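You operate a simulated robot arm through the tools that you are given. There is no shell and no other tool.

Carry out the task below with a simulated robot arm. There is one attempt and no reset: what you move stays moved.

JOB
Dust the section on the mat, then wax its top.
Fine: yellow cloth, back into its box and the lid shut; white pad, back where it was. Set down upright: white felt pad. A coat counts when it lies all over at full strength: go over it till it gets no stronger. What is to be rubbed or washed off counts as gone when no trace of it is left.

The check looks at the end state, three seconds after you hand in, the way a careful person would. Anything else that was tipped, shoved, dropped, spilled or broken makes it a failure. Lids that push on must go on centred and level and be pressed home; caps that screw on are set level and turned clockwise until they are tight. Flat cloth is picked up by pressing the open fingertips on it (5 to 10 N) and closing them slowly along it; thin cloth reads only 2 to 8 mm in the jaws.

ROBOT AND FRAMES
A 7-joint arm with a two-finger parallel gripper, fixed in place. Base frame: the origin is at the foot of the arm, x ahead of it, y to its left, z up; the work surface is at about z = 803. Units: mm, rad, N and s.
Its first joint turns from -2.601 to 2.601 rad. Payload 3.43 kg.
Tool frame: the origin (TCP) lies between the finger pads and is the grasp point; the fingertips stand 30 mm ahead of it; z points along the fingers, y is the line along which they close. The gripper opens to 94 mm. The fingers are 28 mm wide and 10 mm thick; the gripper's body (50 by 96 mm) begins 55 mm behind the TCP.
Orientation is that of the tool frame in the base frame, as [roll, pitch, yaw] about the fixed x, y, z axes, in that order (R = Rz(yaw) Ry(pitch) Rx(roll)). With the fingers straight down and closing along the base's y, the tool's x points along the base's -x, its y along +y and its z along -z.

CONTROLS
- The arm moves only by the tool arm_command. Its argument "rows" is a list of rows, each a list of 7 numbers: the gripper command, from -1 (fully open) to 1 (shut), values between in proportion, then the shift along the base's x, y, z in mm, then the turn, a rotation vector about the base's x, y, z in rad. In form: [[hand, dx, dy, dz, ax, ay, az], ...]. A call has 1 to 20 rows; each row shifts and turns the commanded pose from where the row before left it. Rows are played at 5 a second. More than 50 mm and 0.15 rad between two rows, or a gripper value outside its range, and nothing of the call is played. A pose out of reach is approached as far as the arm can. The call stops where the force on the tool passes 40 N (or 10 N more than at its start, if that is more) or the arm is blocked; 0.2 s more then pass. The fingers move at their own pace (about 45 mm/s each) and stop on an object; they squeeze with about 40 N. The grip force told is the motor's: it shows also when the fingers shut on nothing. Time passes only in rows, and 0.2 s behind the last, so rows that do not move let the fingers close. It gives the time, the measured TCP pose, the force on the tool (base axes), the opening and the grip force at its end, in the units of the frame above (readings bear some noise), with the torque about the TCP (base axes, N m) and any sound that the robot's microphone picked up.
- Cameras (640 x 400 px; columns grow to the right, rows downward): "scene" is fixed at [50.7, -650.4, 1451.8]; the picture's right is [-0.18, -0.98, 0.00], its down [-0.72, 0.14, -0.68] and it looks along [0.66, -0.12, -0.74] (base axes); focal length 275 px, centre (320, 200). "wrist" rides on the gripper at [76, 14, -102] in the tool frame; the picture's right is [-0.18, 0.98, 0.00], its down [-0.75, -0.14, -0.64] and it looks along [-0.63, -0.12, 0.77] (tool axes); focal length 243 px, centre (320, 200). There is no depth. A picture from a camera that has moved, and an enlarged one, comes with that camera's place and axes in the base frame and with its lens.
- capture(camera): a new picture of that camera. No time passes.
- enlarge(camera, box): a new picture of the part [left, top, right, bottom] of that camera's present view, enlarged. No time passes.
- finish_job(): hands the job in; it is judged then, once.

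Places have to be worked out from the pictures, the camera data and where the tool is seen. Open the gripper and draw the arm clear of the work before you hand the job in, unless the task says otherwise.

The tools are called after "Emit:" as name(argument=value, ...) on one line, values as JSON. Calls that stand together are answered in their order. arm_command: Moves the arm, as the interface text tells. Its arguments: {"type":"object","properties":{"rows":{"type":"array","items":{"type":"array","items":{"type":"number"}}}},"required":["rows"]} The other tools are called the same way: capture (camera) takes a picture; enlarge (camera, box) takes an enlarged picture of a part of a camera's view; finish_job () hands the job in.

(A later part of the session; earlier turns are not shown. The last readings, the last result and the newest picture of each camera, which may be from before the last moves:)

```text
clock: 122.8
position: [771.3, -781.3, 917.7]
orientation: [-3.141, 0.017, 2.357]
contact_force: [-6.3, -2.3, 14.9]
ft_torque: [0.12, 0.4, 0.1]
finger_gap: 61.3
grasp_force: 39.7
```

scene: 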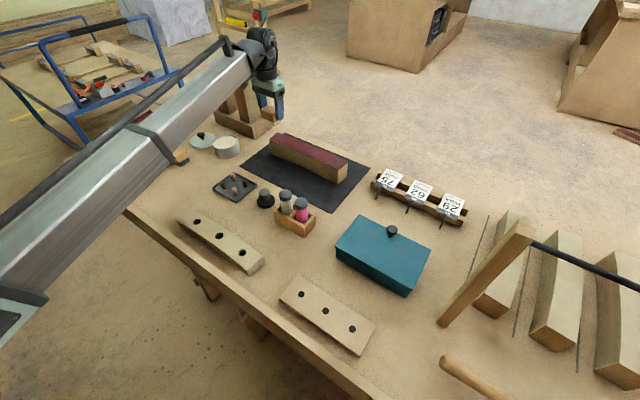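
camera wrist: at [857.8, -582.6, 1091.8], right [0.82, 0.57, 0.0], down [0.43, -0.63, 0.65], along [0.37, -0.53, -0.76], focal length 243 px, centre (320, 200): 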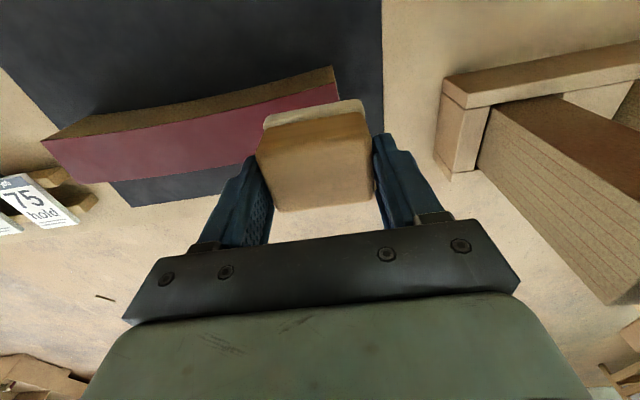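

For the near edge that is what I want. I go back to the near end along the near edge with this tilt.

Emit:
arm_command(rows=[[0.0, -8.5, -7.5, 0, 0, 0, 0], [0.0, -8.5, -7.5, 0, 0, 0, 0], [0.0, -8.5, -7.5, 0, 0, 0, 0], [0.0, -8.5, -7.5, 0, 0, 0, 0], [0.0, -8.5, -7.5, 0, 0, 0, 0], [0.0, -8.5, -7.5, 0, 0, 0, 0], [0.0, 0, 0, 0, 0, 0, 0]])

Emit:
enlarge(camera="scene", box=[260, 125, 360, 190])

```text
clock: 124.4
position: [721.1, -827.5, 917.1]
orientation: [-3.141, 0.015, 2.358]
contact_force: [2.2, 3.6, 7.8]
ft_torque: [0.2, -0.04, 0.01]
finger_gap: 61.6
grasp_force: 39.9
```

```text
6.15 times, centred on (310, 158) of scene
camera zoom: at [50.7, -650.4, 1451.8], right [-0.18, -0.98, 0.0], down [-0.72, 0.14, -0.68], along [0.66, -0.12, -0.74], focal length 1694 px, centre (382, 462)
```

zoom: 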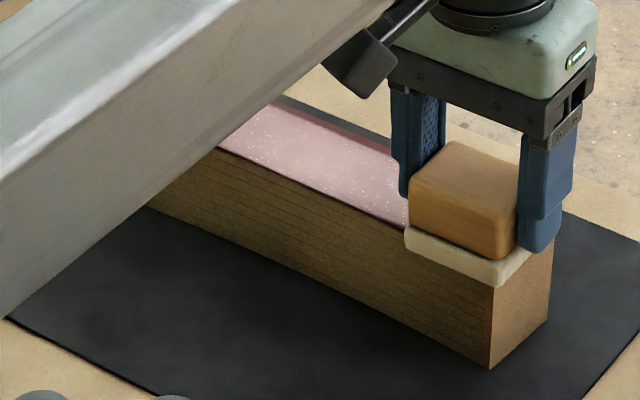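

Now forward along the near edge again.

Emit:
arm_command(rows=[[0.0, -2, -2, -0.3, 0, 0, 0], [0.0, 2, 2, 0, 0, 0, 0], [0.0, 8.4, 7.6, 0, 0, 0, 0], [0.0, 8.4, 7.6, 0, 0, 0, 0], [0.0, 8.4, 7.6, 0, 0, 0, 0], [0.0, 8.4, 7.6, 0, 0, 0, 0], [0.0, 8.4, 7.6, 0, 0, 0, 0], [0.0, 8.4, 7.6, 0, 0, 0, 0], [0.0, 8.4, 7.6, 0, 0, 0, 0]])

Emit:
enlarge(camera="scene", box=[260, 125, 360, 190])

Emit:
enlarge(camera="wrist", box=[120, 60, 420, 240])

```text
clock: 126.4
position: [777.8, -772.5, 917.2]
orientation: [-3.141, 0.015, 2.358]
contact_force: [-6.3, -5.3, 16.8]
ft_torque: [-0.12, 0.22, 0.03]
finger_gap: 61.5
grasp_force: 39.9
```

```text
6.15 times, centred on (310, 158) of scene
camera zoom: at [50.7, -650.4, 1451.8], right [-0.18, -0.98, 0.0], down [-0.72, 0.14, -0.68], along [0.66, -0.12, -0.74], focal length 1694 px, centre (382, 462)
```

zoom: 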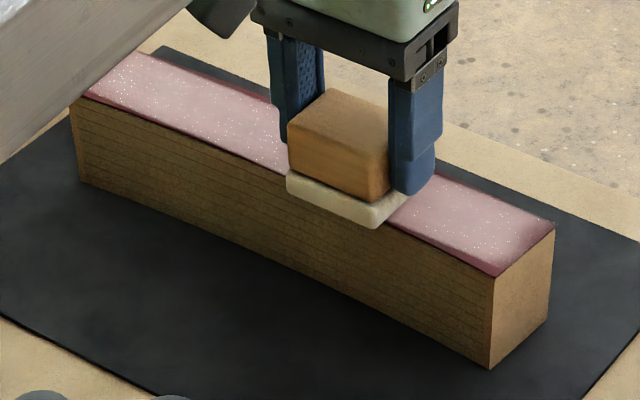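

```text
2.13 times, centred on (270, 150) of wrist
camera zoom: at [733.3, -708.1, 1018.9], right [0.83, 0.56, 0.0], down [0.43, -0.63, 0.65], along [0.37, -0.54, -0.76], focal length 518 px, centre (427, 307)
```

zoom: 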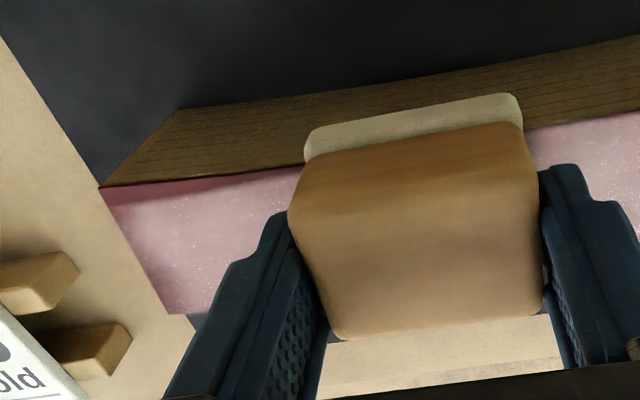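

A wedge along the near edge at the near end is still bare although the pad passed over it; the pad may have run dry. I lift off and look at the whole coat and the felt.

Emit:
arm_command(rows=[[0.0, 0, 0, 5, 0, 0, 0], [0.0, 0, 0, 25, 0, 0, 0], [0.0, 0, 0, 35, 0, 0, 0], [0.0, 10, 10, 25, 0, 0, 0], [0.0, 25, 25, 0, 0, 0, 0], [0.0, 25, 25, 0, 0, 0, 0], [0.0, 25, 25, 0, 0, 0, 0], [0.0, 0, 0, 0, 0, 0, 0]])

Emit:
enlarge(camera="scene", box=[260, 125, 360, 190])

Emit:
enlarge(camera="wrist", box=[0, 20, 320, 220])

Emit:
enlarge(camera="scene", box=[250, 70, 330, 130])

```text
clock: 128.2
position: [865.5, -688.4, 1007.1]
orientation: [-3.141, 0.015, 2.357]
contact_force: [-0.3, 0.1, -1.0]
ft_torque: [0.01, 0.02, 0.01]
finger_gap: 61.8
grasp_force: 39.8
```

```text
6.15 times, centred on (310, 158) of scene
camera zoom: at [50.7, -650.4, 1451.8], right [-0.18, -0.98, 0.0], down [-0.72, 0.14, -0.68], along [0.66, -0.12, -0.74], focal length 1694 px, centre (382, 462)
```

zoom: 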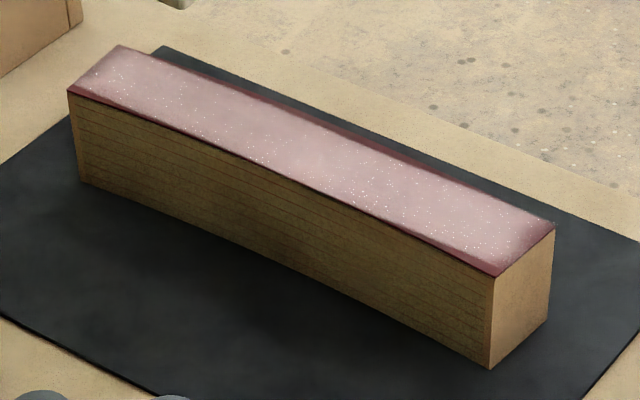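

```text
2.00 times, centred on (160, 120) of wrist
camera zoom: at [820.0, -623.4, 1108.3], right [0.82, 0.57, 0.0], down [0.43, -0.63, 0.65], along [0.37, -0.54, -0.76], focal length 485 px, centre (640, 360)
```

zoom: 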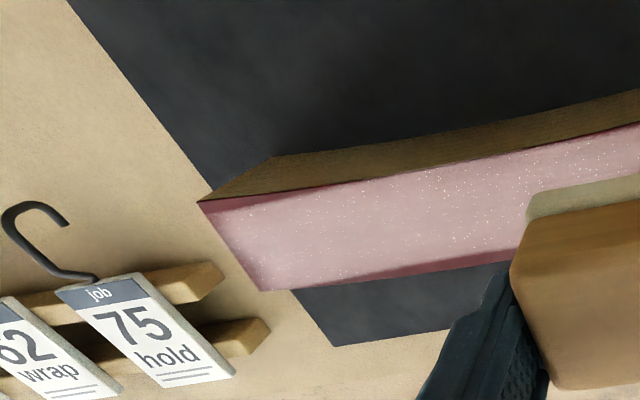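

```text
6.67 times, centred on (290, 100) of scene
camera zoom: at [50.7, -650.4, 1451.8], right [-0.18, -0.98, 0.0], down [-0.72, 0.14, -0.68], along [0.66, -0.12, -0.74], focal length 1835 px, centre (520, 867)
```

zoom: 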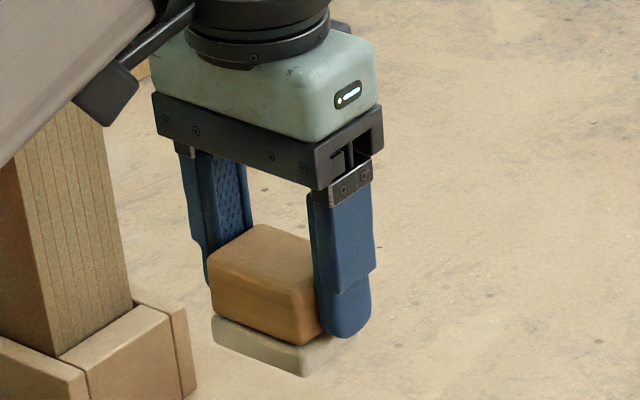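

The coat covers only where the first two strokes went; later strokes left nothing, so the pad is dry. I return to the tin for more wax, by the same safe route.

Emit:
arm_command(rows=[[0.0, 5, 40, 0, 0.003, 0.003, 0], [0.0, 5, 40, 0, 0, 0, 0], [0.0, 5, 40, 0, 0, 0, 0], [0.0, 10, 40, 0, 0, 0, 0], [0.0, 25, 25, 0, 0, 0, 0], [0.0, 25, 20, 0, 0, 0, 0], [0.0, 20.6, 21.4, 0, 0, 0, 0], [0.0, 0, 0, -30, 0, 0, 0], [0.0, 0, 0, -30, 0, 0, 0], [0.0, 0, 0, -30, 0, 0, 0], [0.0, 0, 0, -12, 0, 0, 0], [0.0, 0, 0, 0, 0, 0, 0], [0.0, 0, 0, 0, 0, 0, 0]])

Emit:
enlarge(camera="scene", box=[205, 110, 255, 165])

```text
clock: 131.0
position: [961.1, -462.5, 905.6]
orientation: [-3.141, 0.011, 2.356]
contact_force: [-0.6, 0.0, 0.1]
ft_torque: [0.01, 0.0, 0.0]
finger_gap: 61.5
grasp_force: 40.9
```

```text
7.27 times, centred on (230, 138) of scene
camera zoom: at [50.7, -650.4, 1451.8], right [-0.18, -0.98, 0.0], down [-0.72, 0.14, -0.68], along [0.66, -0.12, -0.74], focal length 2002 px, centre (974, 654)
```

zoom: 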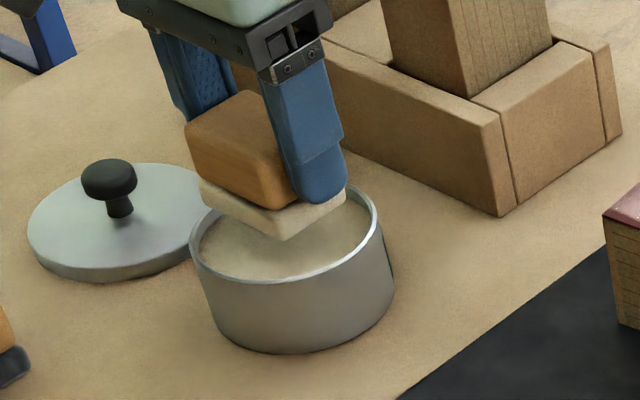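

The position matches the first dip. I lower into the wax gently again.

Emit:
arm_command(rows=[[0.0, 0, 0, -8, 0, 0, 0], [0.0, 0, 0, -6, 0, 0, 0], [0.0, 0, 0, -2, 0, 0, 0], [0.0, 0, 0, -1, 0, 0, 0], [0.0, 0, 0, 0, 0, 0, 0], [0.0, 0, 0, 0, 0, 0, 0]])

```text
clock: 132.4
position: [960.3, -463.0, 888.6]
orientation: [3.141, 0.012, 2.355]
contact_force: [0.0, -1.1, -1.6]
ft_torque: [0.01, -0.02, 0.02]
finger_gap: 61.6
grasp_force: 40.0
```

Emit:
arm_command(rows=[[0.0, 0, 0, -0.8, 0, 0, 0], [0.0, 0, 0, -0.7, 0, 0, 0], [0.0, 0, 0, -0.5, 0, 0, 0], [0.0, 0, 0, 0, 0, 0, 0], [0.0, 0, 0, 0, 0, 0, 0]])

```text
clock: 133.6
position: [959.9, -462.2, 886.0]
orientation: [-3.141, 0.011, 2.357]
contact_force: [-0.2, -0.3, -1.3]
ft_torque: [-0.01, -0.01, 0.01]
finger_gap: 61.3
grasp_force: 40.1
```

Emit:
arm_command(rows=[[0.0, 0, 0, -0.7, 0, 0, 0], [0.0, 0, 0, -0.7, 0, 0, 0], [0.0, 0, 0, 0, 0, 0, 0], [0.0, 0, 0, 0, 0, 0, 0]])

```text
clock: 134.6
position: [960.7, -461.3, 885.7]
orientation: [3.141, 0.012, 2.357]
contact_force: [0.7, 0.2, 5.1]
ft_torque: [-0.06, -0.15, 0.01]
finger_gap: 61.5
grasp_force: 39.8
```

Contact at 5 N. I press a bit more and rub in small strokes to load the felt well.

Emit:
arm_command(rows=[[0.0, 0, 0, -0.6, 0, 0, 0], [0.0, 1.5, 1.5, 0, 0, 0, 0], [0.0, -1.5, -1.5, 0, 0, 0, 0], [0.0, -1.5, -1.5, 0, 0, 0, 0], [0.0, 1.5, 1.5, 0, 0, 0, 0], [0.0, 1.5, -1.5, 0, 0, 0, 0], [0.0, -1.5, 1.5, 0, 0, 0, 0], [0.0, -1.5, 1.5, 0, 0, 0, 0], [0.0, 1.5, -1.5, 0, 0, 0, 0], [0.0, 0, 0, 0, 0, 0, 0]])

Emit:
enlarge(camera="scene", box=[205, 110, 255, 165])

```text
clock: 136.8
position: [959.7, -461.4, 886.1]
orientation: [-3.141, 0.013, 2.356]
contact_force: [4.1, -3.0, 32.9]
ft_torque: [-0.08, -0.12, -0.03]
finger_gap: 61.7
grasp_force: 40.0
```

```text
7.27 times, centred on (230, 138) of scene
camera zoom: at [50.7, -650.4, 1451.8], right [-0.18, -0.98, 0.0], down [-0.72, 0.14, -0.68], along [0.66, -0.12, -0.74], focal length 2002 px, centre (974, 654)
```

zoom: 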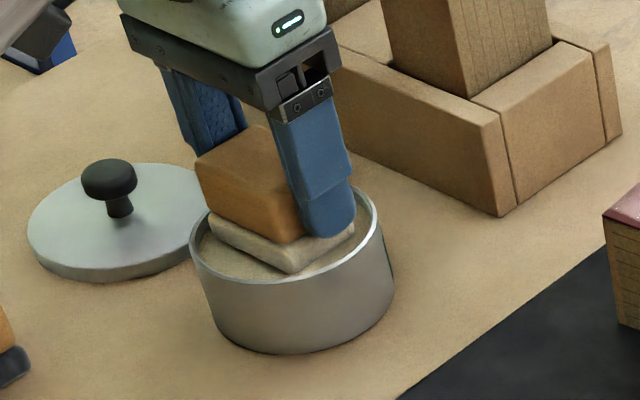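

Loaded again. I lift out and carry it back to the section's far end, aiming for the near edge this time.

Emit:
arm_command(rows=[[0.0, 0, 0, 3, 0, 0, 0], [0.0, 0, 0, 10, 0, 0, 0], [0.0, 0, 0, 30, 0, 0, 0], [0.0, 0, 0, 35, 0, 0, 0], [0.0, 0, 0, 20, 0, 0, 0], [0.0, -25, -15, 0, 0, 0, 0], [0.0, -28, -20, 0, 0, 0, 0], [0.0, -15, -40, 0, 0, 0, 0], [0.0, -10, -40, 0, 0, 0, 0], [0.0, 0, -40, 0, 0, 0, 0], [0.0, 17, -31, 0, 0, 0, 0], [0.0, 0, 0, -30, 0, 0, 0], [0.0, 0, 0, -20, 0, 0, 0], [0.0, 0, 0, -10, 0, 0, 0], [0.0, 0, 0, 0, 0, 0, 0], [0.0, 0, 0, 0, 0, 0, 0]])

Emit:
enlarge(camera="scene", box=[240, 100, 320, 160])

Emit:
enlarge(camera="wrist", box=[180, 40, 440, 220])

```text
clock: 140.2
position: [899.9, -648.3, 921.0]
orientation: [3.141, 0.012, 2.356]
contact_force: [0.3, 0.0, -0.8]
ft_torque: [0.0, -0.01, 0.0]
finger_gap: 61.7
grasp_force: 39.8
```

```text
6.67 times, centred on (280, 130) of scene
camera zoom: at [50.7, -650.4, 1451.8], right [-0.18, -0.98, 0.0], down [-0.72, 0.14, -0.68], along [0.66, -0.12, -0.74], focal length 1835 px, centre (587, 667)
```

zoom: 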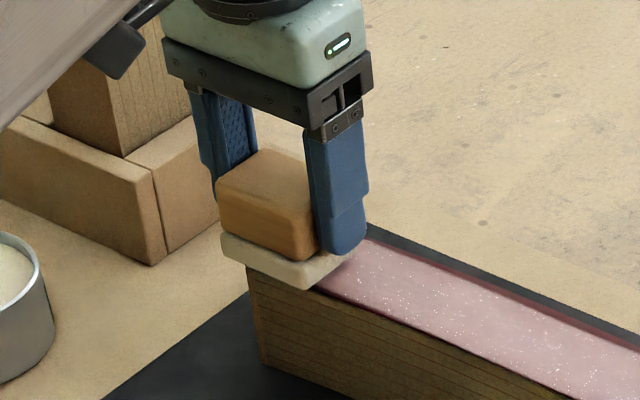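

```text
2.22 times, centred on (310, 130) of wrist
camera zoom: at [855.5, -585.0, 1023.1], right [0.82, 0.57, 0.0], down [0.43, -0.63, 0.65], along [0.37, -0.54, -0.76], focal length 539 px, centre (342, 356)
```

zoom: 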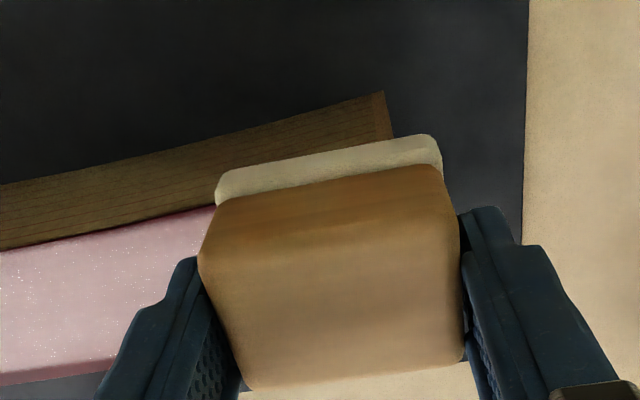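

Pad overhangs the near edge and the end by several mm. I lower to contact.

Emit:
arm_command(rows=[[0.0, 0, 0, -0.8, 0, 0, 0], [0.0, 0, 0, -0.7, 0, 0, 0], [0.0, 0, 0, -0.5, 0, 0, 0], [0.0, 0, 0, 0, 0, 0, 0], [0.0, 0, 0, 0, 0, 0, 0]])

```text
clock: 141.4
position: [899.3, -648.3, 921.5]
orientation: [-3.141, 0.011, 2.356]
contact_force: [0.2, -0.2, -0.6]
ft_torque: [-0.03, 0.06, -0.03]
finger_gap: 61.4
grasp_force: 40.4
```

Emit:
arm_command(rows=[[0.0, 0, 0, -0.7, 0, 0, 0], [0.0, 0, 0, -0.5, 0, 0, 0], [0.0, 0, 0, 0, 0, 0, 0], [0.0, 0, 0, 0, 0, 0, 0]])

```text
clock: 142.4
position: [898.2, -647.7, 918.2]
orientation: [3.141, 0.011, 2.356]
contact_force: [0.6, 0.6, -0.7]
ft_torque: [0.04, -0.03, 0.02]
finger_gap: 61.8
grasp_force: 39.9
```

Emit:
arm_command(rows=[[0.0, 0, 0, -0.6, 0, 0, 0], [0.0, 0, 0, -0.5, 0, 0, 0], [0.0, 0, 0, 0, 0, 0, 0], [0.0, 0, 0, 0, 0, 0, 0]])

```text
clock: 143.4
position: [898.9, -647.3, 916.9]
orientation: [-3.141, 0.011, 2.356]
contact_force: [0.0, -0.3, 0.2]
ft_torque: [-0.01, -0.05, 0.01]
finger_gap: 61.5
grasp_force: 40.3
```

Emit:
arm_command(rows=[[0.0, 0, 0, -0.6, 0, 0, 0], [0.0, 0, 0, -0.5, 0, 0, 0], [0.0, 0, 0, 0, 0, 0, 0], [0.0, 0, 0, 0, 0, 0, 0]])

```text
clock: 144.4
position: [899.1, -648.4, 917.8]
orientation: [-3.141, 0.012, 2.356]
contact_force: [2.3, -0.4, 9.7]
ft_torque: [-0.12, -0.09, 0.02]
finger_gap: 61.9
grasp_force: 40.7
```

Contact at 9.7 N, evenly spread. I stroke along the near edge, following the curve.

Emit:
arm_command(rows=[[0.0, -7.6, -8.4, 0, 0, 0, 0], [0.0, -7.6, -8.4, 0, 0, 0, 0], [0.0, -7.6, -8.4, 0, 0, 0, 0], [0.0, -7.6, -8.4, 0, 0, 0, 0], [0.0, -7.6, -8.4, 0, 0, 0, 0], [0.0, -7.6, -8.4, 0, 0, 0, 0], [0.0, -7.6, -8.4, 0, 0, 0, 0], [0.0, -7.6, -8.4, 0, 0, 0, 0]])

Emit:
enlarge(camera="scene", box=[260, 125, 360, 190])

```text
clock: 146.2
position: [840.6, -714.6, 916.7]
orientation: [3.141, 0.013, 2.36]
contact_force: [7.5, 9.8, 25.0]
ft_torque: [0.29, -0.22, 0.02]
finger_gap: 61.5
grasp_force: 40.0
```

```text
6.15 times, centred on (310, 158) of scene
camera zoom: at [50.7, -650.4, 1451.8], right [-0.18, -0.98, 0.0], down [-0.72, 0.14, -0.68], along [0.66, -0.12, -0.74], focal length 1694 px, centre (382, 462)
```

zoom: 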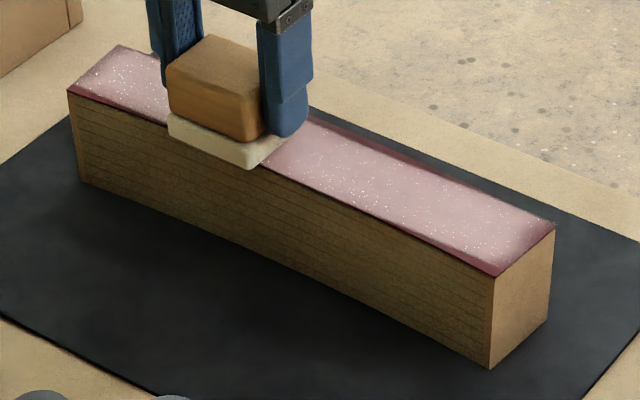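

Emit:
enlarge(camera="scene", box=[268, 128, 298, 150])

Emit:
enlarge(camera="wrist", box=[360, 40, 520, 140])

```text
16.00 times, centred on (283, 139) of scene
camera zoom: at [50.7, -650.4, 1451.8], right [-0.18, -0.98, 0.0], down [-0.72, 0.14, -0.68], along [0.66, -0.12, -0.74], focal length 4404 px, centre (912, 1176)
```

zoom: 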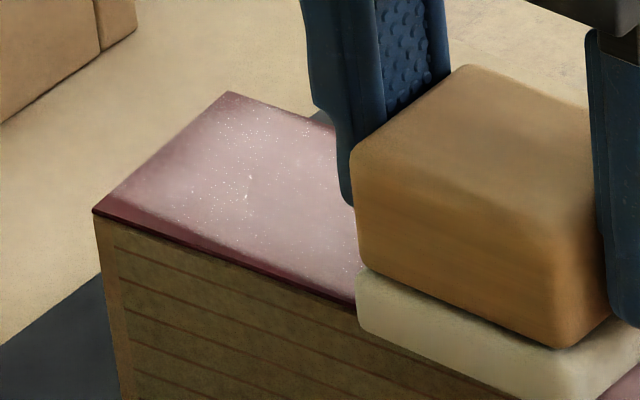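

```text
4.00 times, centred on (440, 90) of wrist
camera zoom: at [796.1, -650.5, 1018.8], right [0.82, 0.57, 0.0], down [0.43, -0.63, 0.65], along [0.37, -0.54, -0.76], focal length 970 px, centre (-160, 640)
```

zoom: 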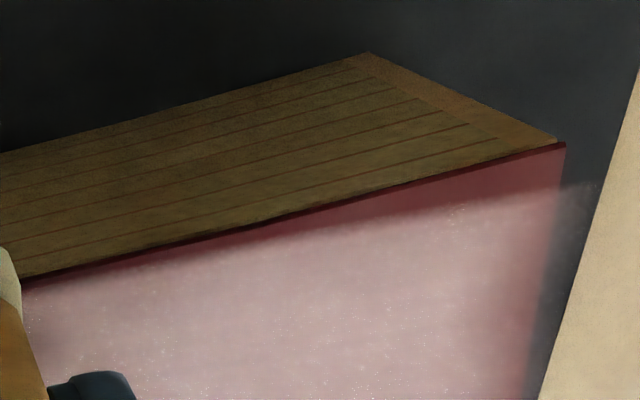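

The strip along the near edge at the far end is unchanged even though a freshly loaded pad pressed over it. I look very closely at the coat's border there, before going on.

Emit:
enlarge(camera="wrist", box=[460, 60, 540, 110])

Emit:
enlarge(camera="wrist", box=[430, 80, 530, 160])

Emit:
enlarge(camera="scene", box=[300, 138, 350, 170])

```text
8.00 times, centred on (500, 85) of wrist
camera zoom: at [796.1, -650.5, 1018.8], right [0.82, 0.57, 0.0], down [0.43, -0.63, 0.65], along [0.37, -0.54, -0.76], focal length 1941 px, centre (-1120, 1120)
```

zoom: 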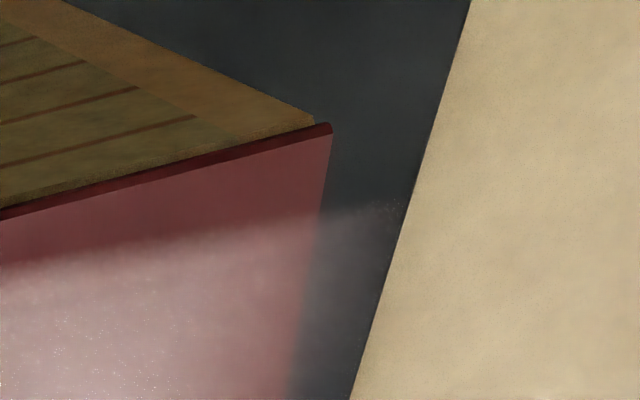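

```text
5.00 times, centred on (480, 120) of wrist
camera zoom: at [796.1, -650.5, 1018.8], right [0.82, 0.57, 0.0], down [0.43, -0.63, 0.65], along [0.37, -0.54, -0.76], focal length 1213 px, centre (-480, 600)
```

zoom: 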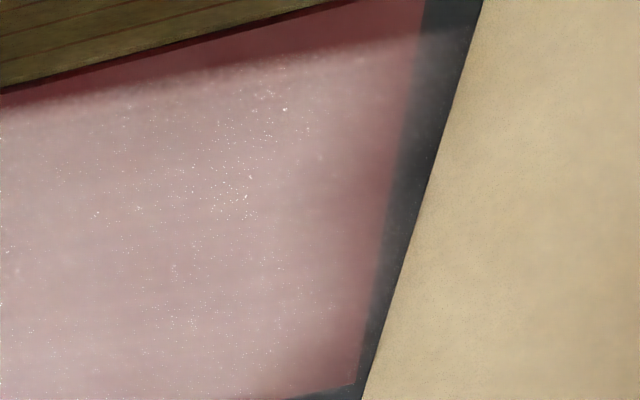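

```text
12.50 times, centred on (325, 154) of scene
camera zoom: at [50.7, -650.4, 1451.8], right [-0.18, -0.98, 0.0], down [-0.72, 0.14, -0.68], along [0.66, -0.12, -0.74], focal length 3440 px, centre (258, 775)
```

zoom: 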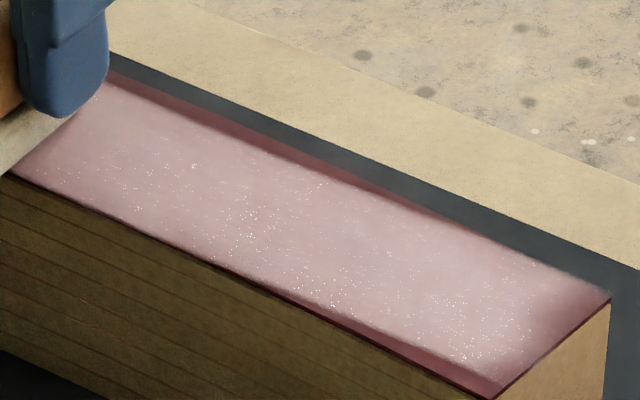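

Now it is clear: the coat is drawn as a straight-edged layer over the gently curved top (it even hangs over the edge onto the mat a little), so those slivers lie outside where it can take. What counts is full strength inside it, and it is still weaker toward both ends. I continue this loaded stroke past the near end.

Emit:
arm_command(rows=[[0.0, -8, -8, 0.5, 0, 0, 0], [0.0, -8, -8, 0, 0, 0, 0], [0.0, -8, -8, 0, 0, 0, 0], [0.0, -8, -8, 0, 0, 0, 0], [0.0, -8, -8, 0, 0, 0, 0], [0.0, -8, -8, 0, 0, 0, 0], [0.0, -8, -8, 0, 0, 0, 0], [0.0, -8, -8, 0, 0, 0, 0]])

Emit:
enlarge(camera="scene", box=[260, 125, 360, 190])

```text
clock: 148.0
position: [774.5, -776.5, 916.1]
orientation: [-3.141, 0.013, 2.359]
contact_force: [5.3, 4.5, 15.1]
ft_torque: [0.0, -0.04, 0.01]
finger_gap: 61.9
grasp_force: 39.6
```

```text
6.15 times, centred on (310, 158) of scene
camera zoom: at [50.7, -650.4, 1451.8], right [-0.18, -0.98, 0.0], down [-0.72, 0.14, -0.68], along [0.66, -0.12, -0.74], focal length 1694 px, centre (382, 462)
```

zoom: 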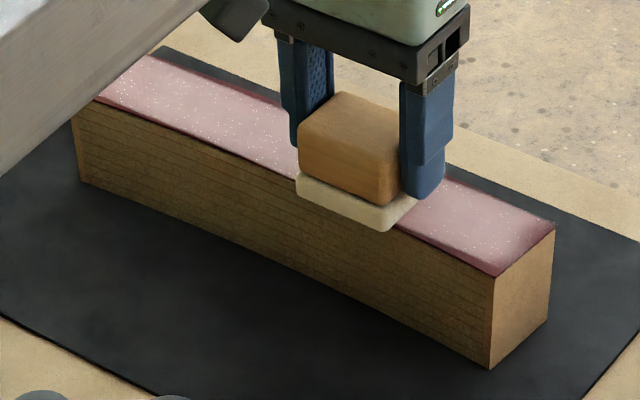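

Emit:
arm_command(rows=[[0.0, -7.5, -8.5, 0, 0, 0, 0], [0.0, -7.5, -8.5, 0, 0, 0, 0], [0.0, -7.5, -8.5, 0, 0, 0, 0], [0.0, -7.5, -8.5, 0, 0, 0, 0], [0.0, -8, -8, -0.3, 0, 0, 0], [0.0, -8, -8, -0.3, 0, 0, 0], [0.0, -8, -8, 0, 0, 0, 0], [0.0, -6, -6, 0, 0, 0, 0], [0.0, 0, 0, 0, 0, 0, 0]])

Emit:
enlarge(camera="scene", box=[260, 125, 360, 190])

```text
clock: 150.0
position: [712.9, -841.7, 917.3]
orientation: [3.141, 0.012, 2.356]
contact_force: [9.1, 6.0, 23.2]
ft_torque: [0.3, -0.35, -0.04]
finger_gap: 61.5
grasp_force: 40.9
```

```text
6.15 times, centred on (310, 158) of scene
camera zoom: at [50.7, -650.4, 1451.8], right [-0.18, -0.98, 0.0], down [-0.72, 0.14, -0.68], along [0.66, -0.12, -0.74], focal length 1694 px, centre (382, 462)
```

zoom: 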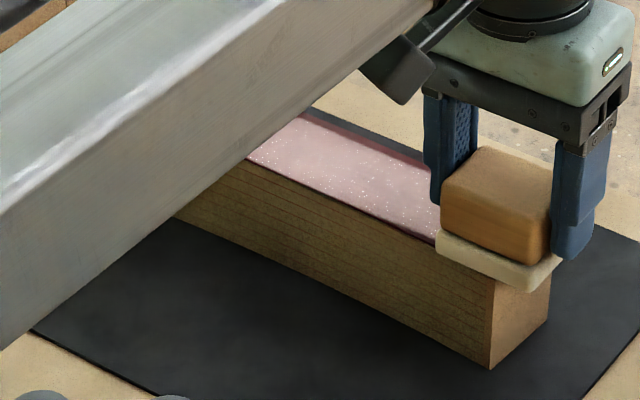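

Now across to the far side at this end and back along the far half.

Emit:
arm_command(rows=[[0.0, 5.5, -5.5, 0.4, 0, 0, 0], [0.0, 5.5, -5.5, 0, 0, 0, 0], [0.0, 5.5, -5.5, 0, 0, 0, 0], [0.0, 0, 0, 0, 0, 0, 0]])

Emit:
enlarge(camera="scene", box=[260, 125, 360, 190])

```text
clock: 151.0
position: [730.5, -858.8, 915.8]
orientation: [-3.14, 0.011, 2.355]
contact_force: [-7.0, 2.0, 14.9]
ft_torque: [0.33, 0.3, 0.07]
finger_gap: 61.6
grasp_force: 39.9
```

```text
6.15 times, centred on (310, 158) of scene
camera zoom: at [50.7, -650.4, 1451.8], right [-0.18, -0.98, 0.0], down [-0.72, 0.14, -0.68], along [0.66, -0.12, -0.74], focal length 1694 px, centre (382, 462)
```

zoom: 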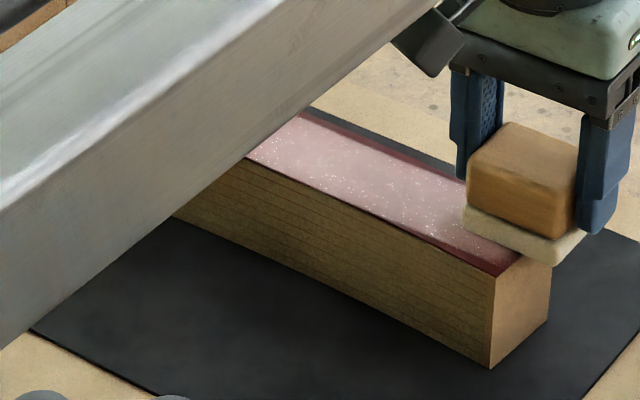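

Emit:
arm_command(rows=[[0.0, 8, 8, 0, 0, 0, 0], [0.0, 8, 8, 0, 0, 0, 0], [0.0, 8, 8, 0, 0, 0, 0], [0.0, 8, 8, 0, 0, 0, 0], [0.0, 8, 8, 0, 0, 0, 0], [0.0, 8, 8, 0, 0, 0, 0], [0.0, 8, 8, 0, 0, 0, 0], [0.0, 8, 8, 0, 0, 0, 0]])

Emit:
enlarge(camera="scene", box=[260, 125, 360, 190])

```text
clock: 152.8
position: [795.5, -794.0, 916.5]
orientation: [-3.14, 0.01, 2.354]
contact_force: [-1.6, -1.1, 3.0]
ft_torque: [-0.18, 0.06, 0.02]
finger_gap: 61.7
grasp_force: 39.7
```

```text
6.15 times, centred on (310, 158) of scene
camera zoom: at [50.7, -650.4, 1451.8], right [-0.18, -0.98, 0.0], down [-0.72, 0.14, -0.68], along [0.66, -0.12, -0.74], focal length 1694 px, centre (382, 462)
```

zoom: 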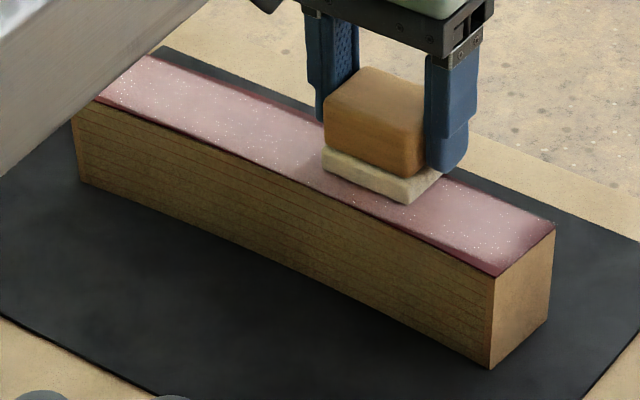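

Emit:
enlarge(camera="scene", box=[320, 148, 352, 172])

Emit:
enlarge(camera="wrist", box=[60, 80, 220, 190])

```text
16.00 times, centred on (336, 160) of scene
camera zoom: at [50.7, -650.4, 1451.8], right [-0.18, -0.98, 0.0], down [-0.72, 0.14, -0.68], along [0.66, -0.12, -0.74], focal length 4404 px, centre (64, 840)
```

zoom: 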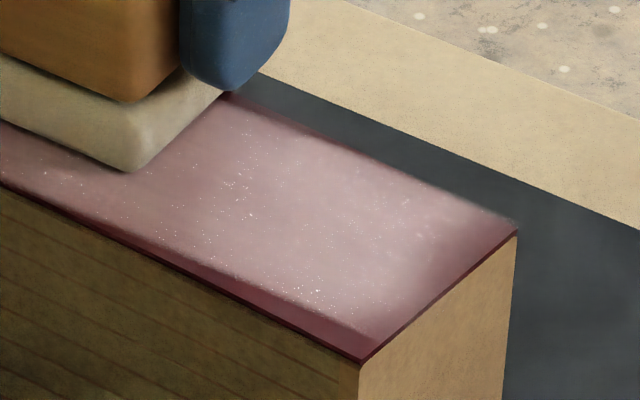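

```text
3.64 times, centred on (140, 135) of wrist
camera zoom: at [750.1, -730.8, 1018.6], right [0.82, 0.57, 0.0], down [0.43, -0.63, 0.65], along [0.37, -0.53, -0.76], focal length 882 px, centre (974, 436)
```

zoom: 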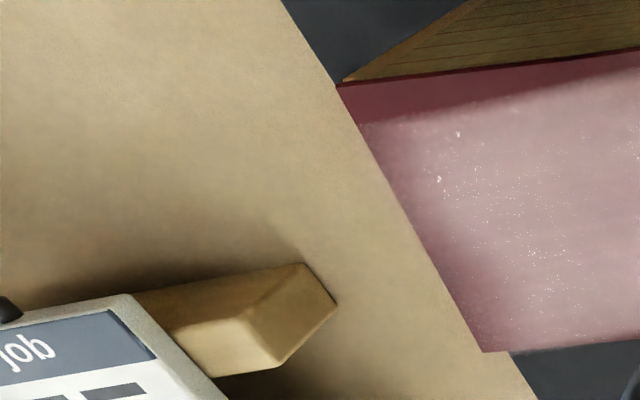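

The fade near the ends may be just the layer's soft border, but I make sure: I finish this far-side stroke past the far end with a little more pressure.

Emit:
arm_command(rows=[[0.0, 8, 8, -0.6, 0, 0, 0], [0.0, 8, 8, 0, 0, 0, 0], [0.0, 8, 8, 0, 0, 0, 0], [0.0, 8, 8, 0, 0, 0, 0], [0.0, 8, 8, 0, 0, 0, 0], [0.0, 8, 8, 0, 0, 0, 0], [0.0, 8, 8, 0, 0, 0, 0], [0.0, 8, 8, 0, 0, 0, 0]])

```text
clock: 154.6
position: [858.0, -730.7, 915.2]
orientation: [-3.142, 0.012, 2.356]
contact_force: [-3.1, -3.4, 9.5]
ft_torque: [-0.16, 0.05, -0.02]
finger_gap: 61.6
grasp_force: 40.2
```

Emit:
arm_command(rows=[[0.0, 8, 8, -0.3, 0, 0, 0], [0.0, 8, 8, -0.2, 0, 0, 0], [0.0, 8, 8, -0.2, 0, 0, 0], [0.0, 8, 8, -0.2, 0, 0, 0], [0.0, 8, 8, 0, 0, 0, 0], [0.0, 8, 8, 0, 0, 0, 0], [0.0, 8, 8, 0, 0, 0, 0], [0.0, 6, 6, 0, 0, 0, 0], [0.0, 0, 0, 0, 0, 0, 0]])

Emit:
enlarge(camera="scene", box=[260, 125, 360, 190])

```text
clock: 156.6
position: [922.6, -668.0, 916.4]
orientation: [3.141, 0.011, 2.355]
contact_force: [-4.1, -2.5, 11.6]
ft_torque: [-0.13, 0.11, -0.02]
finger_gap: 61.7
grasp_force: 40.7
```

```text
6.15 times, centred on (310, 158) of scene
camera zoom: at [50.7, -650.4, 1451.8], right [-0.18, -0.98, 0.0], down [-0.72, 0.14, -0.68], along [0.66, -0.12, -0.74], focal length 1694 px, centre (382, 462)
```

zoom: 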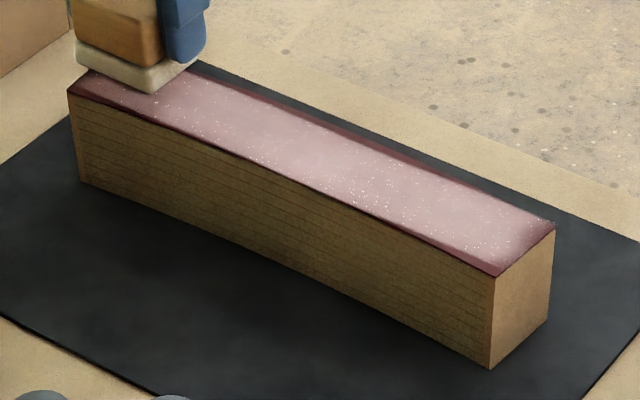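

Emit:
arm_command(rows=[[0.0, 6, 6, -0.2, 0, 0, 0], [0.0, 4, 4, 0, 0, 0, 0], [0.0, -5, 5, 0, 0, 0, 0], [0.0, -5, 5, 0, 0, 0, 0], [0.0, -5, 5, 0, 0, 0, 0], [0.0, 5, -5, 0, 0, 0, 0], [0.0, 5, -5, 0, 0, 0, 0], [0.0, 5, -5, 0, 0, 0, 0], [0.0, -5, 5, 0, 0, 0, 0], [0.0, -5, 5, 0, 0, 0, 0], [0.0, 0, 0, 0, 0, 0, 0]])

Emit:
enlarge(camera="scene", box=[240, 100, 320, 160])

```text
clock: 159.0
position: [920.4, -649.7, 916.3]
orientation: [3.14, 0.015, 2.356]
contact_force: [8.6, -9.9, 22.2]
ft_torque: [-0.43, -0.3, 0.05]
finger_gap: 61.5
grasp_force: 40.0
```

```text
6.67 times, centred on (280, 130) of scene
camera zoom: at [50.7, -650.4, 1451.8], right [-0.18, -0.98, 0.0], down [-0.72, 0.14, -0.68], along [0.66, -0.12, -0.74], focal length 1835 px, centre (587, 667)
```

zoom: 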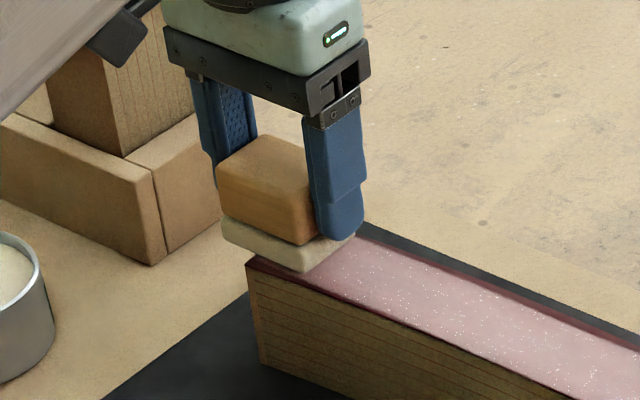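

I lift off to the middle and inspect both ends.

Emit:
arm_command(rows=[[0.0, 0, 0, 5, 0, 0, 0], [0.0, 0, 0, 25, 0, 0, 0], [0.0, -10, -10, 35, 0, 0, 0], [0.0, -25, -25, 15, 0, 0, 0], [0.0, -30, -30, 0, 0, 0, 0], [0.0, -30, -30, 0, 0, 0, 0], [0.0, 0, 0, 0, 0, 0, 0], [0.0, 0, 0, 0, 0, 0, 0]])

Emit:
capture(camera="wrist")

Emit:
enlarge(camera="wrist", box=[360, 30, 520, 130])

Emit:
enlarge(camera="wrist", box=[140, 60, 300, 160])

Emit:
enlarge(camera="scene", box=[260, 125, 360, 190])

```text
clock: 160.8
position: [827.9, -744.7, 996.6]
orientation: [3.14, 0.011, 2.356]
contact_force: [0.1, -0.5, -0.1]
ft_torque: [0.03, 0.0, 0.02]
finger_gap: 61.7
grasp_force: 39.9
```

```text
taken
camera wrist: at [783.5, -680.1, 1100.3], right [0.82, 0.57, 0.0], down [0.43, -0.63, 0.65], along [0.37, -0.54, -0.76], focal length 243 px, centre (320, 200)
```

wrist: 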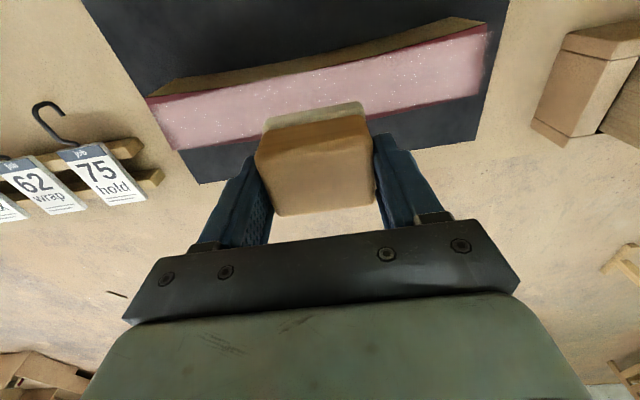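

```text
4.00 times, centred on (440, 80) of wrist
camera zoom: at [783.5, -680.1, 1100.3], right [0.82, 0.57, 0.0], down [0.43, -0.63, 0.65], along [0.37, -0.54, -0.76], focal length 970 px, centre (-160, 680)
```

zoom: 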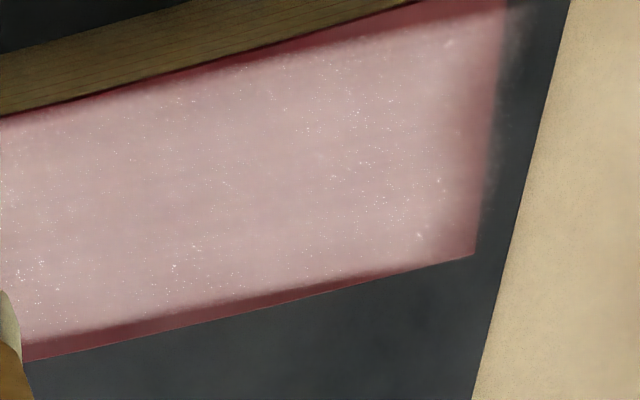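

```text
4.00 times, centred on (220, 110) of wrist
camera zoom: at [783.5, -680.1, 1100.3], right [0.82, 0.57, 0.0], down [0.43, -0.63, 0.65], along [0.37, -0.54, -0.76], focal length 970 px, centre (720, 560)
```

zoom: 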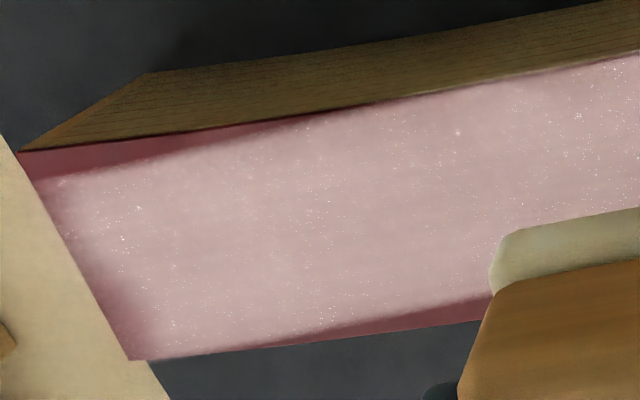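

```text
6.15 times, centred on (310, 158) of scene
camera zoom: at [50.7, -650.4, 1451.8], right [-0.18, -0.98, 0.0], down [-0.72, 0.14, -0.68], along [0.66, -0.12, -0.74], focal length 1694 px, centre (382, 462)
```

zoom: 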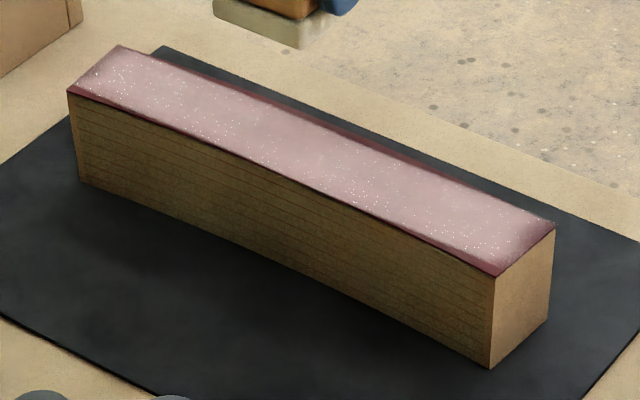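

The coat now looks even, with a uniformly soft border all round. To find out whether it still gets stronger, I take reference close-ups, then go over it once more with a freshly loaded pad and compare.

Emit:
enlarge(camera="scene", box=[272, 132, 304, 152])

Emit:
enlarge(camera="scene", box=[296, 140, 328, 160])

Emit:
enlarge(camera="scene", box=[320, 150, 352, 170])

```text
16.00 times, centred on (288, 142) of scene
camera zoom: at [50.7, -650.4, 1451.8], right [-0.18, -0.98, 0.0], down [-0.72, 0.14, -0.68], along [0.66, -0.12, -0.74], focal length 4404 px, centre (832, 1128)
```

zoom: 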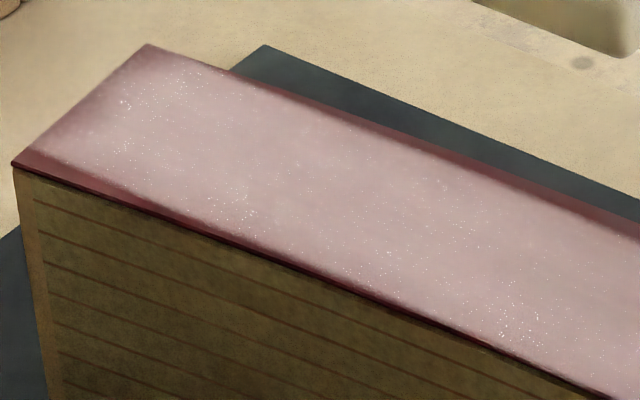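

```text
16.00 times, centred on (312, 150) of scene
camera zoom: at [50.7, -650.4, 1451.8], right [-0.18, -0.98, 0.0], down [-0.72, 0.14, -0.68], along [0.66, -0.12, -0.74], focal length 4404 px, centre (448, 1000)
```

zoom: 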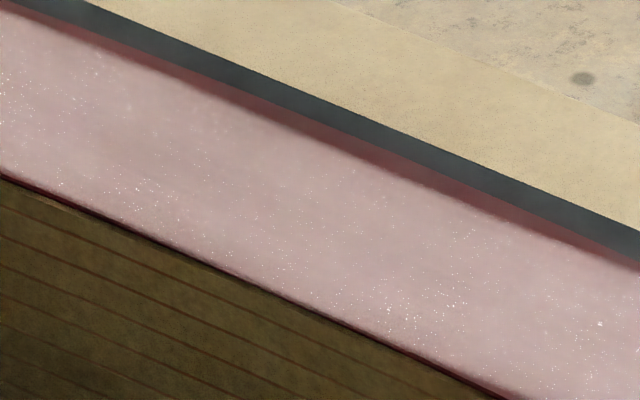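

```text
16.00 times, centred on (336, 160) of scene
camera zoom: at [50.7, -650.4, 1451.8], right [-0.18, -0.98, 0.0], down [-0.72, 0.14, -0.68], along [0.66, -0.12, -0.74], focal length 4404 px, centre (64, 840)
```

zoom: 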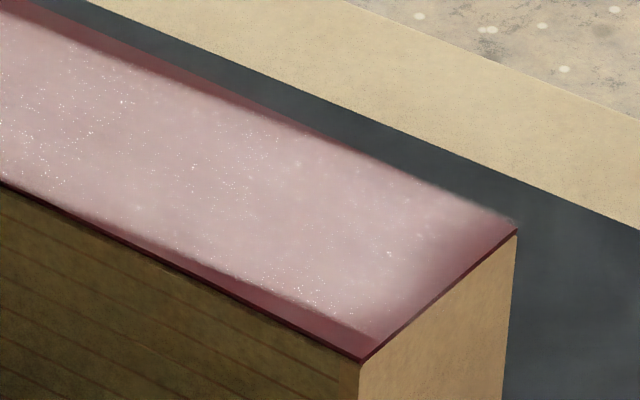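

I go for a third loading of the pad, along the same route.

Emit:
arm_command(rows=[[0.0, 18.5, 28, 5, 0, 0, 0], [0.0, 18.5, 28, 5, 0, 0, 0], [0.0, 5, 40, 0, 0, 0, 0], [0.0, 5, 40, 0, 0, 0, 0], [0.0, 5, 40, 0, 0, 0, 0], [0.0, 10, 40, 0, 0, 0, 0], [0.0, 25, 25, 0, 0, 0, 0], [0.0, 25, 20, 0, 0, 0, 0], [0.0, 21, 22, 0, 0, 0, 0], [0.0, 0, 0, -30, 0, 0, 0], [0.0, 0, 0, -30, 0, 0, 0], [0.0, 0, 0, -30, 0, 0, 0], [0.0, 0, 0, -10, 0, 0, 0], [0.0, 0, 0, 0, 0, 0, 0], [0.0, 0, 0, 0, 0, 0, 0]])

Emit:
enlarge(camera="scene", box=[205, 110, 255, 165])

```text
clock: 164.0
position: [959.4, -464.3, 904.5]
orientation: [3.141, 0.011, 2.354]
contact_force: [0.3, 1.0, -0.5]
ft_torque: [-0.02, -0.02, -0.01]
finger_gap: 61.6
grasp_force: 40.1
```

```text
7.27 times, centred on (230, 138) of scene
camera zoom: at [50.7, -650.4, 1451.8], right [-0.18, -0.98, 0.0], down [-0.72, 0.14, -0.68], along [0.66, -0.12, -0.74], focal length 2002 px, centre (974, 654)
```

zoom: 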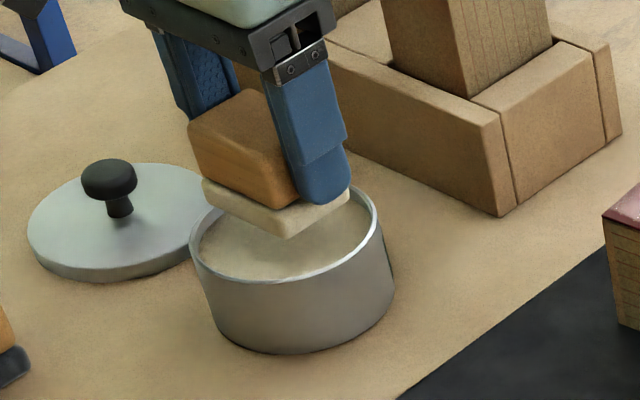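

Emit:
arm_command(rows=[[0.0, 1.2, 1.2, -8, 0, 0, 0], [0.0, 0, 0, -7, 0, 0, 0], [0.0, 0, 0, -2, 0, 0, 0], [0.0, 0, 0, -1, 0, 0, 0], [0.0, 0, 0, 0, 0, 0, 0], [0.0, 0, 0, 0, 0, 0, 0]])

```text
clock: 165.4
position: [959.5, -460.9, 886.2]
orientation: [3.141, 0.011, 2.356]
contact_force: [0.9, -0.7, -0.4]
ft_torque: [0.01, -0.02, 0.02]
finger_gap: 61.5
grasp_force: 39.6
```

Emit:
arm_command(rows=[[0.0, 0, 0, -0.8, 0, 0, 0], [0.0, 0, 0, -0.7, 0, 0, 0], [0.0, 0, 0, 0, 0, 0, 0], [0.0, 0, 0, 0, 0, 0, 0]])

```text
clock: 166.4
position: [960.6, -460.8, 885.2]
orientation: [-3.141, 0.009, 2.357]
contact_force: [0.5, -0.7, -0.8]
ft_torque: [0.01, 0.03, -0.01]
finger_gap: 61.6
grasp_force: 40.0
```

Emit:
arm_command(rows=[[0.0, 0, 0, -0.7, 0, 0, 0], [0.0, 0, 0, -0.6, 0, 0, 0], [0.0, 0, 0, 0, 0, 0, 0], [0.0, 0, 0, 0, 0, 0, 0]])

```text
clock: 167.4
position: [959.5, -460.3, 884.7]
orientation: [3.141, 0.01, 2.355]
contact_force: [-0.9, 0.3, 1.6]
ft_torque: [0.02, -0.06, 0.0]
finger_gap: 61.6
grasp_force: 40.2
```

Just touching. I press to about 12 N and rub to load the felt.

Emit:
arm_command(rows=[[0.0, 0, 0, -0.8, 0, 0, 0], [0.0, 1.5, 1.5, 0, 0, 0, 0], [0.0, -1.5, -1.5, 0, 0, 0, 0], [0.0, -1.5, -1.5, 0, 0, 0, 0], [0.0, 1.5, 1.5, 0, 0, 0, 0], [0.0, 1.5, -1.5, 0, 0, 0, 0], [0.0, -1.5, 1.5, 0, 0, 0, 0], [0.0, -1.5, 1.5, 0, 0, 0, 0], [0.0, 1.5, -1.5, 0, 0, 0, 0], [0.0, 0, 0, 0, 0, 0, 0], [0.0, 0, 0, 0, 0, 0, 0]])

Emit:
enlarge(camera="scene", box=[205, 110, 255, 165])

```text
clock: 169.8
position: [958.6, -459.3, 883.9]
orientation: [3.141, 0.012, 2.357]
contact_force: [-0.6, 1.5, 25.9]
ft_torque: [0.13, 0.01, 0.03]
finger_gap: 61.5
grasp_force: 40.2
```

```text
7.27 times, centred on (230, 138) of scene
camera zoom: at [50.7, -650.4, 1451.8], right [-0.18, -0.98, 0.0], down [-0.72, 0.14, -0.68], along [0.66, -0.12, -0.74], focal length 2002 px, centre (974, 654)
```

zoom: 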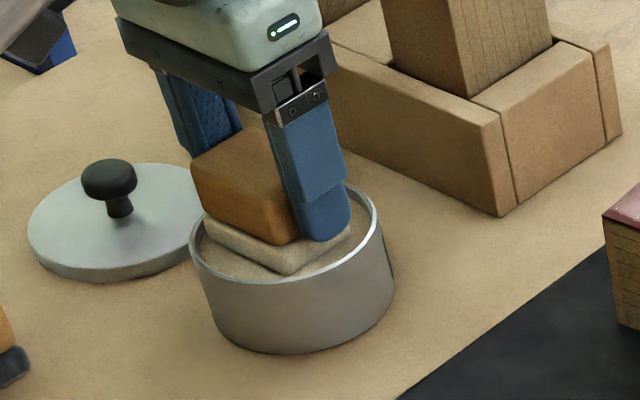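

Loaded. I lift out and go to the section's far end, this time starting beyond the end.

Emit:
arm_command(rows=[[0.0, 0, 0, 3, 0, 0, 0], [0.0, 0, 0, 10, 0, 0, 0], [0.0, 0, 0, 30, 0, 0, 0], [0.0, 0, 0, 35, 0, 0, 0], [0.0, 0, 0, 20, 0, 0, 0], [0.0, -25, -15, 0, 0, 0, 0], [0.0, -28, -20, 0, 0, 0, 0], [0.0, -15, -40, 0, 0, 0, 0], [0.0, -10, -40, 0, 0, 0, 0], [0.0, 0, -40, 0, 0, 0, 0], [0.0, 32, -28, 0, 0, 0, 0], [0.0, 0, 0, -30, 0, 0, 0], [0.0, 0, 0, -20, 0, 0, 0], [0.0, 0, 0, -11, 0, 0, 0], [0.0, 0, 0, 0, 0, 0, 0], [0.0, 0, 0, 0, 0, 0, 0]])

Emit:
enlarge(camera="scene", box=[240, 100, 320, 160])

```text
clock: 173.2
position: [915.9, -641.7, 920.2]
orientation: [-3.141, 0.01, 2.356]
contact_force: [-0.3, 0.1, -0.2]
ft_torque: [0.0, 0.03, -0.03]
finger_gap: 61.6
grasp_force: 40.3
```

```text
6.67 times, centred on (280, 130) of scene
camera zoom: at [50.7, -650.4, 1451.8], right [-0.18, -0.98, 0.0], down [-0.72, 0.14, -0.68], along [0.66, -0.12, -0.74], focal length 1835 px, centre (587, 667)
```

zoom: 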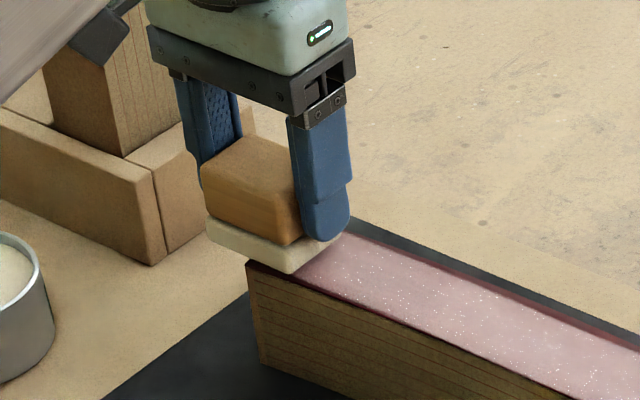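

Emit:
arm_command(rows=[[0.0, 0, 0, -1.2, 0, 0, 0], [0.0, 0, 0, -1, 0, 0, 0], [0.0, 0, 0, -0.8, 0, 0, 0], [0.0, 0, 0, 0, 0, 0, 0], [0.0, 0, 0, 0, 0, 0, 0]])

```text
clock: 174.4
position: [913.9, -642.2, 916.8]
orientation: [-3.141, 0.01, 2.355]
contact_force: [-0.2, -1.3, -0.5]
ft_torque: [0.0, -0.01, -0.03]
finger_gap: 61.6
grasp_force: 40.1
```

Emit:
arm_command(rows=[[0.0, 0, 0, -0.7, 0, 0, 0], [0.0, 0, 0, -0.6, 0, 0, 0], [0.0, 0, 0, 0, 0, 0, 0], [0.0, 0, 0, 0, 0, 0, 0]])

```text
clock: 175.4
position: [914.5, -642.7, 914.9]
orientation: [-3.141, 0.01, 2.357]
contact_force: [1.6, -0.5, 2.3]
ft_torque: [-0.02, -0.09, 0.01]
finger_gap: 61.4
grasp_force: 39.5
```

Touching. I press to ~9 N and stroke the whole near half toward the near end.

Emit:
arm_command(rows=[[0.0, 0, 0, -0.7, 0, 0, 0], [0.0, 0, 0, 0, 0, 0, 0], [0.0, -8, -8, 0, 0, 0, 0], [0.0, -8, -8, 0, 0, 0, 0], [0.0, -8, -8, 0, 0, 0, 0], [0.0, -8, -8, 0, 0, 0, 0], [0.0, -8, -8, 0.2, 0, 0, 0], [0.0, -8, -8, 0.2, 0, 0, 0], [0.0, -8, -8, 0, 0, 0, 0], [0.0, -8, -8, 0, 0, 0, 0], [0.0, -8, -8, 0, 0, 0, 0]])

```text
clock: 177.8
position: [842.0, -715.6, 915.7]
orientation: [3.14, 0.012, 2.358]
contact_force: [3.6, 4.7, 10.7]
ft_torque: [0.12, -0.22, 0.0]
finger_gap: 61.9
grasp_force: 39.6
```

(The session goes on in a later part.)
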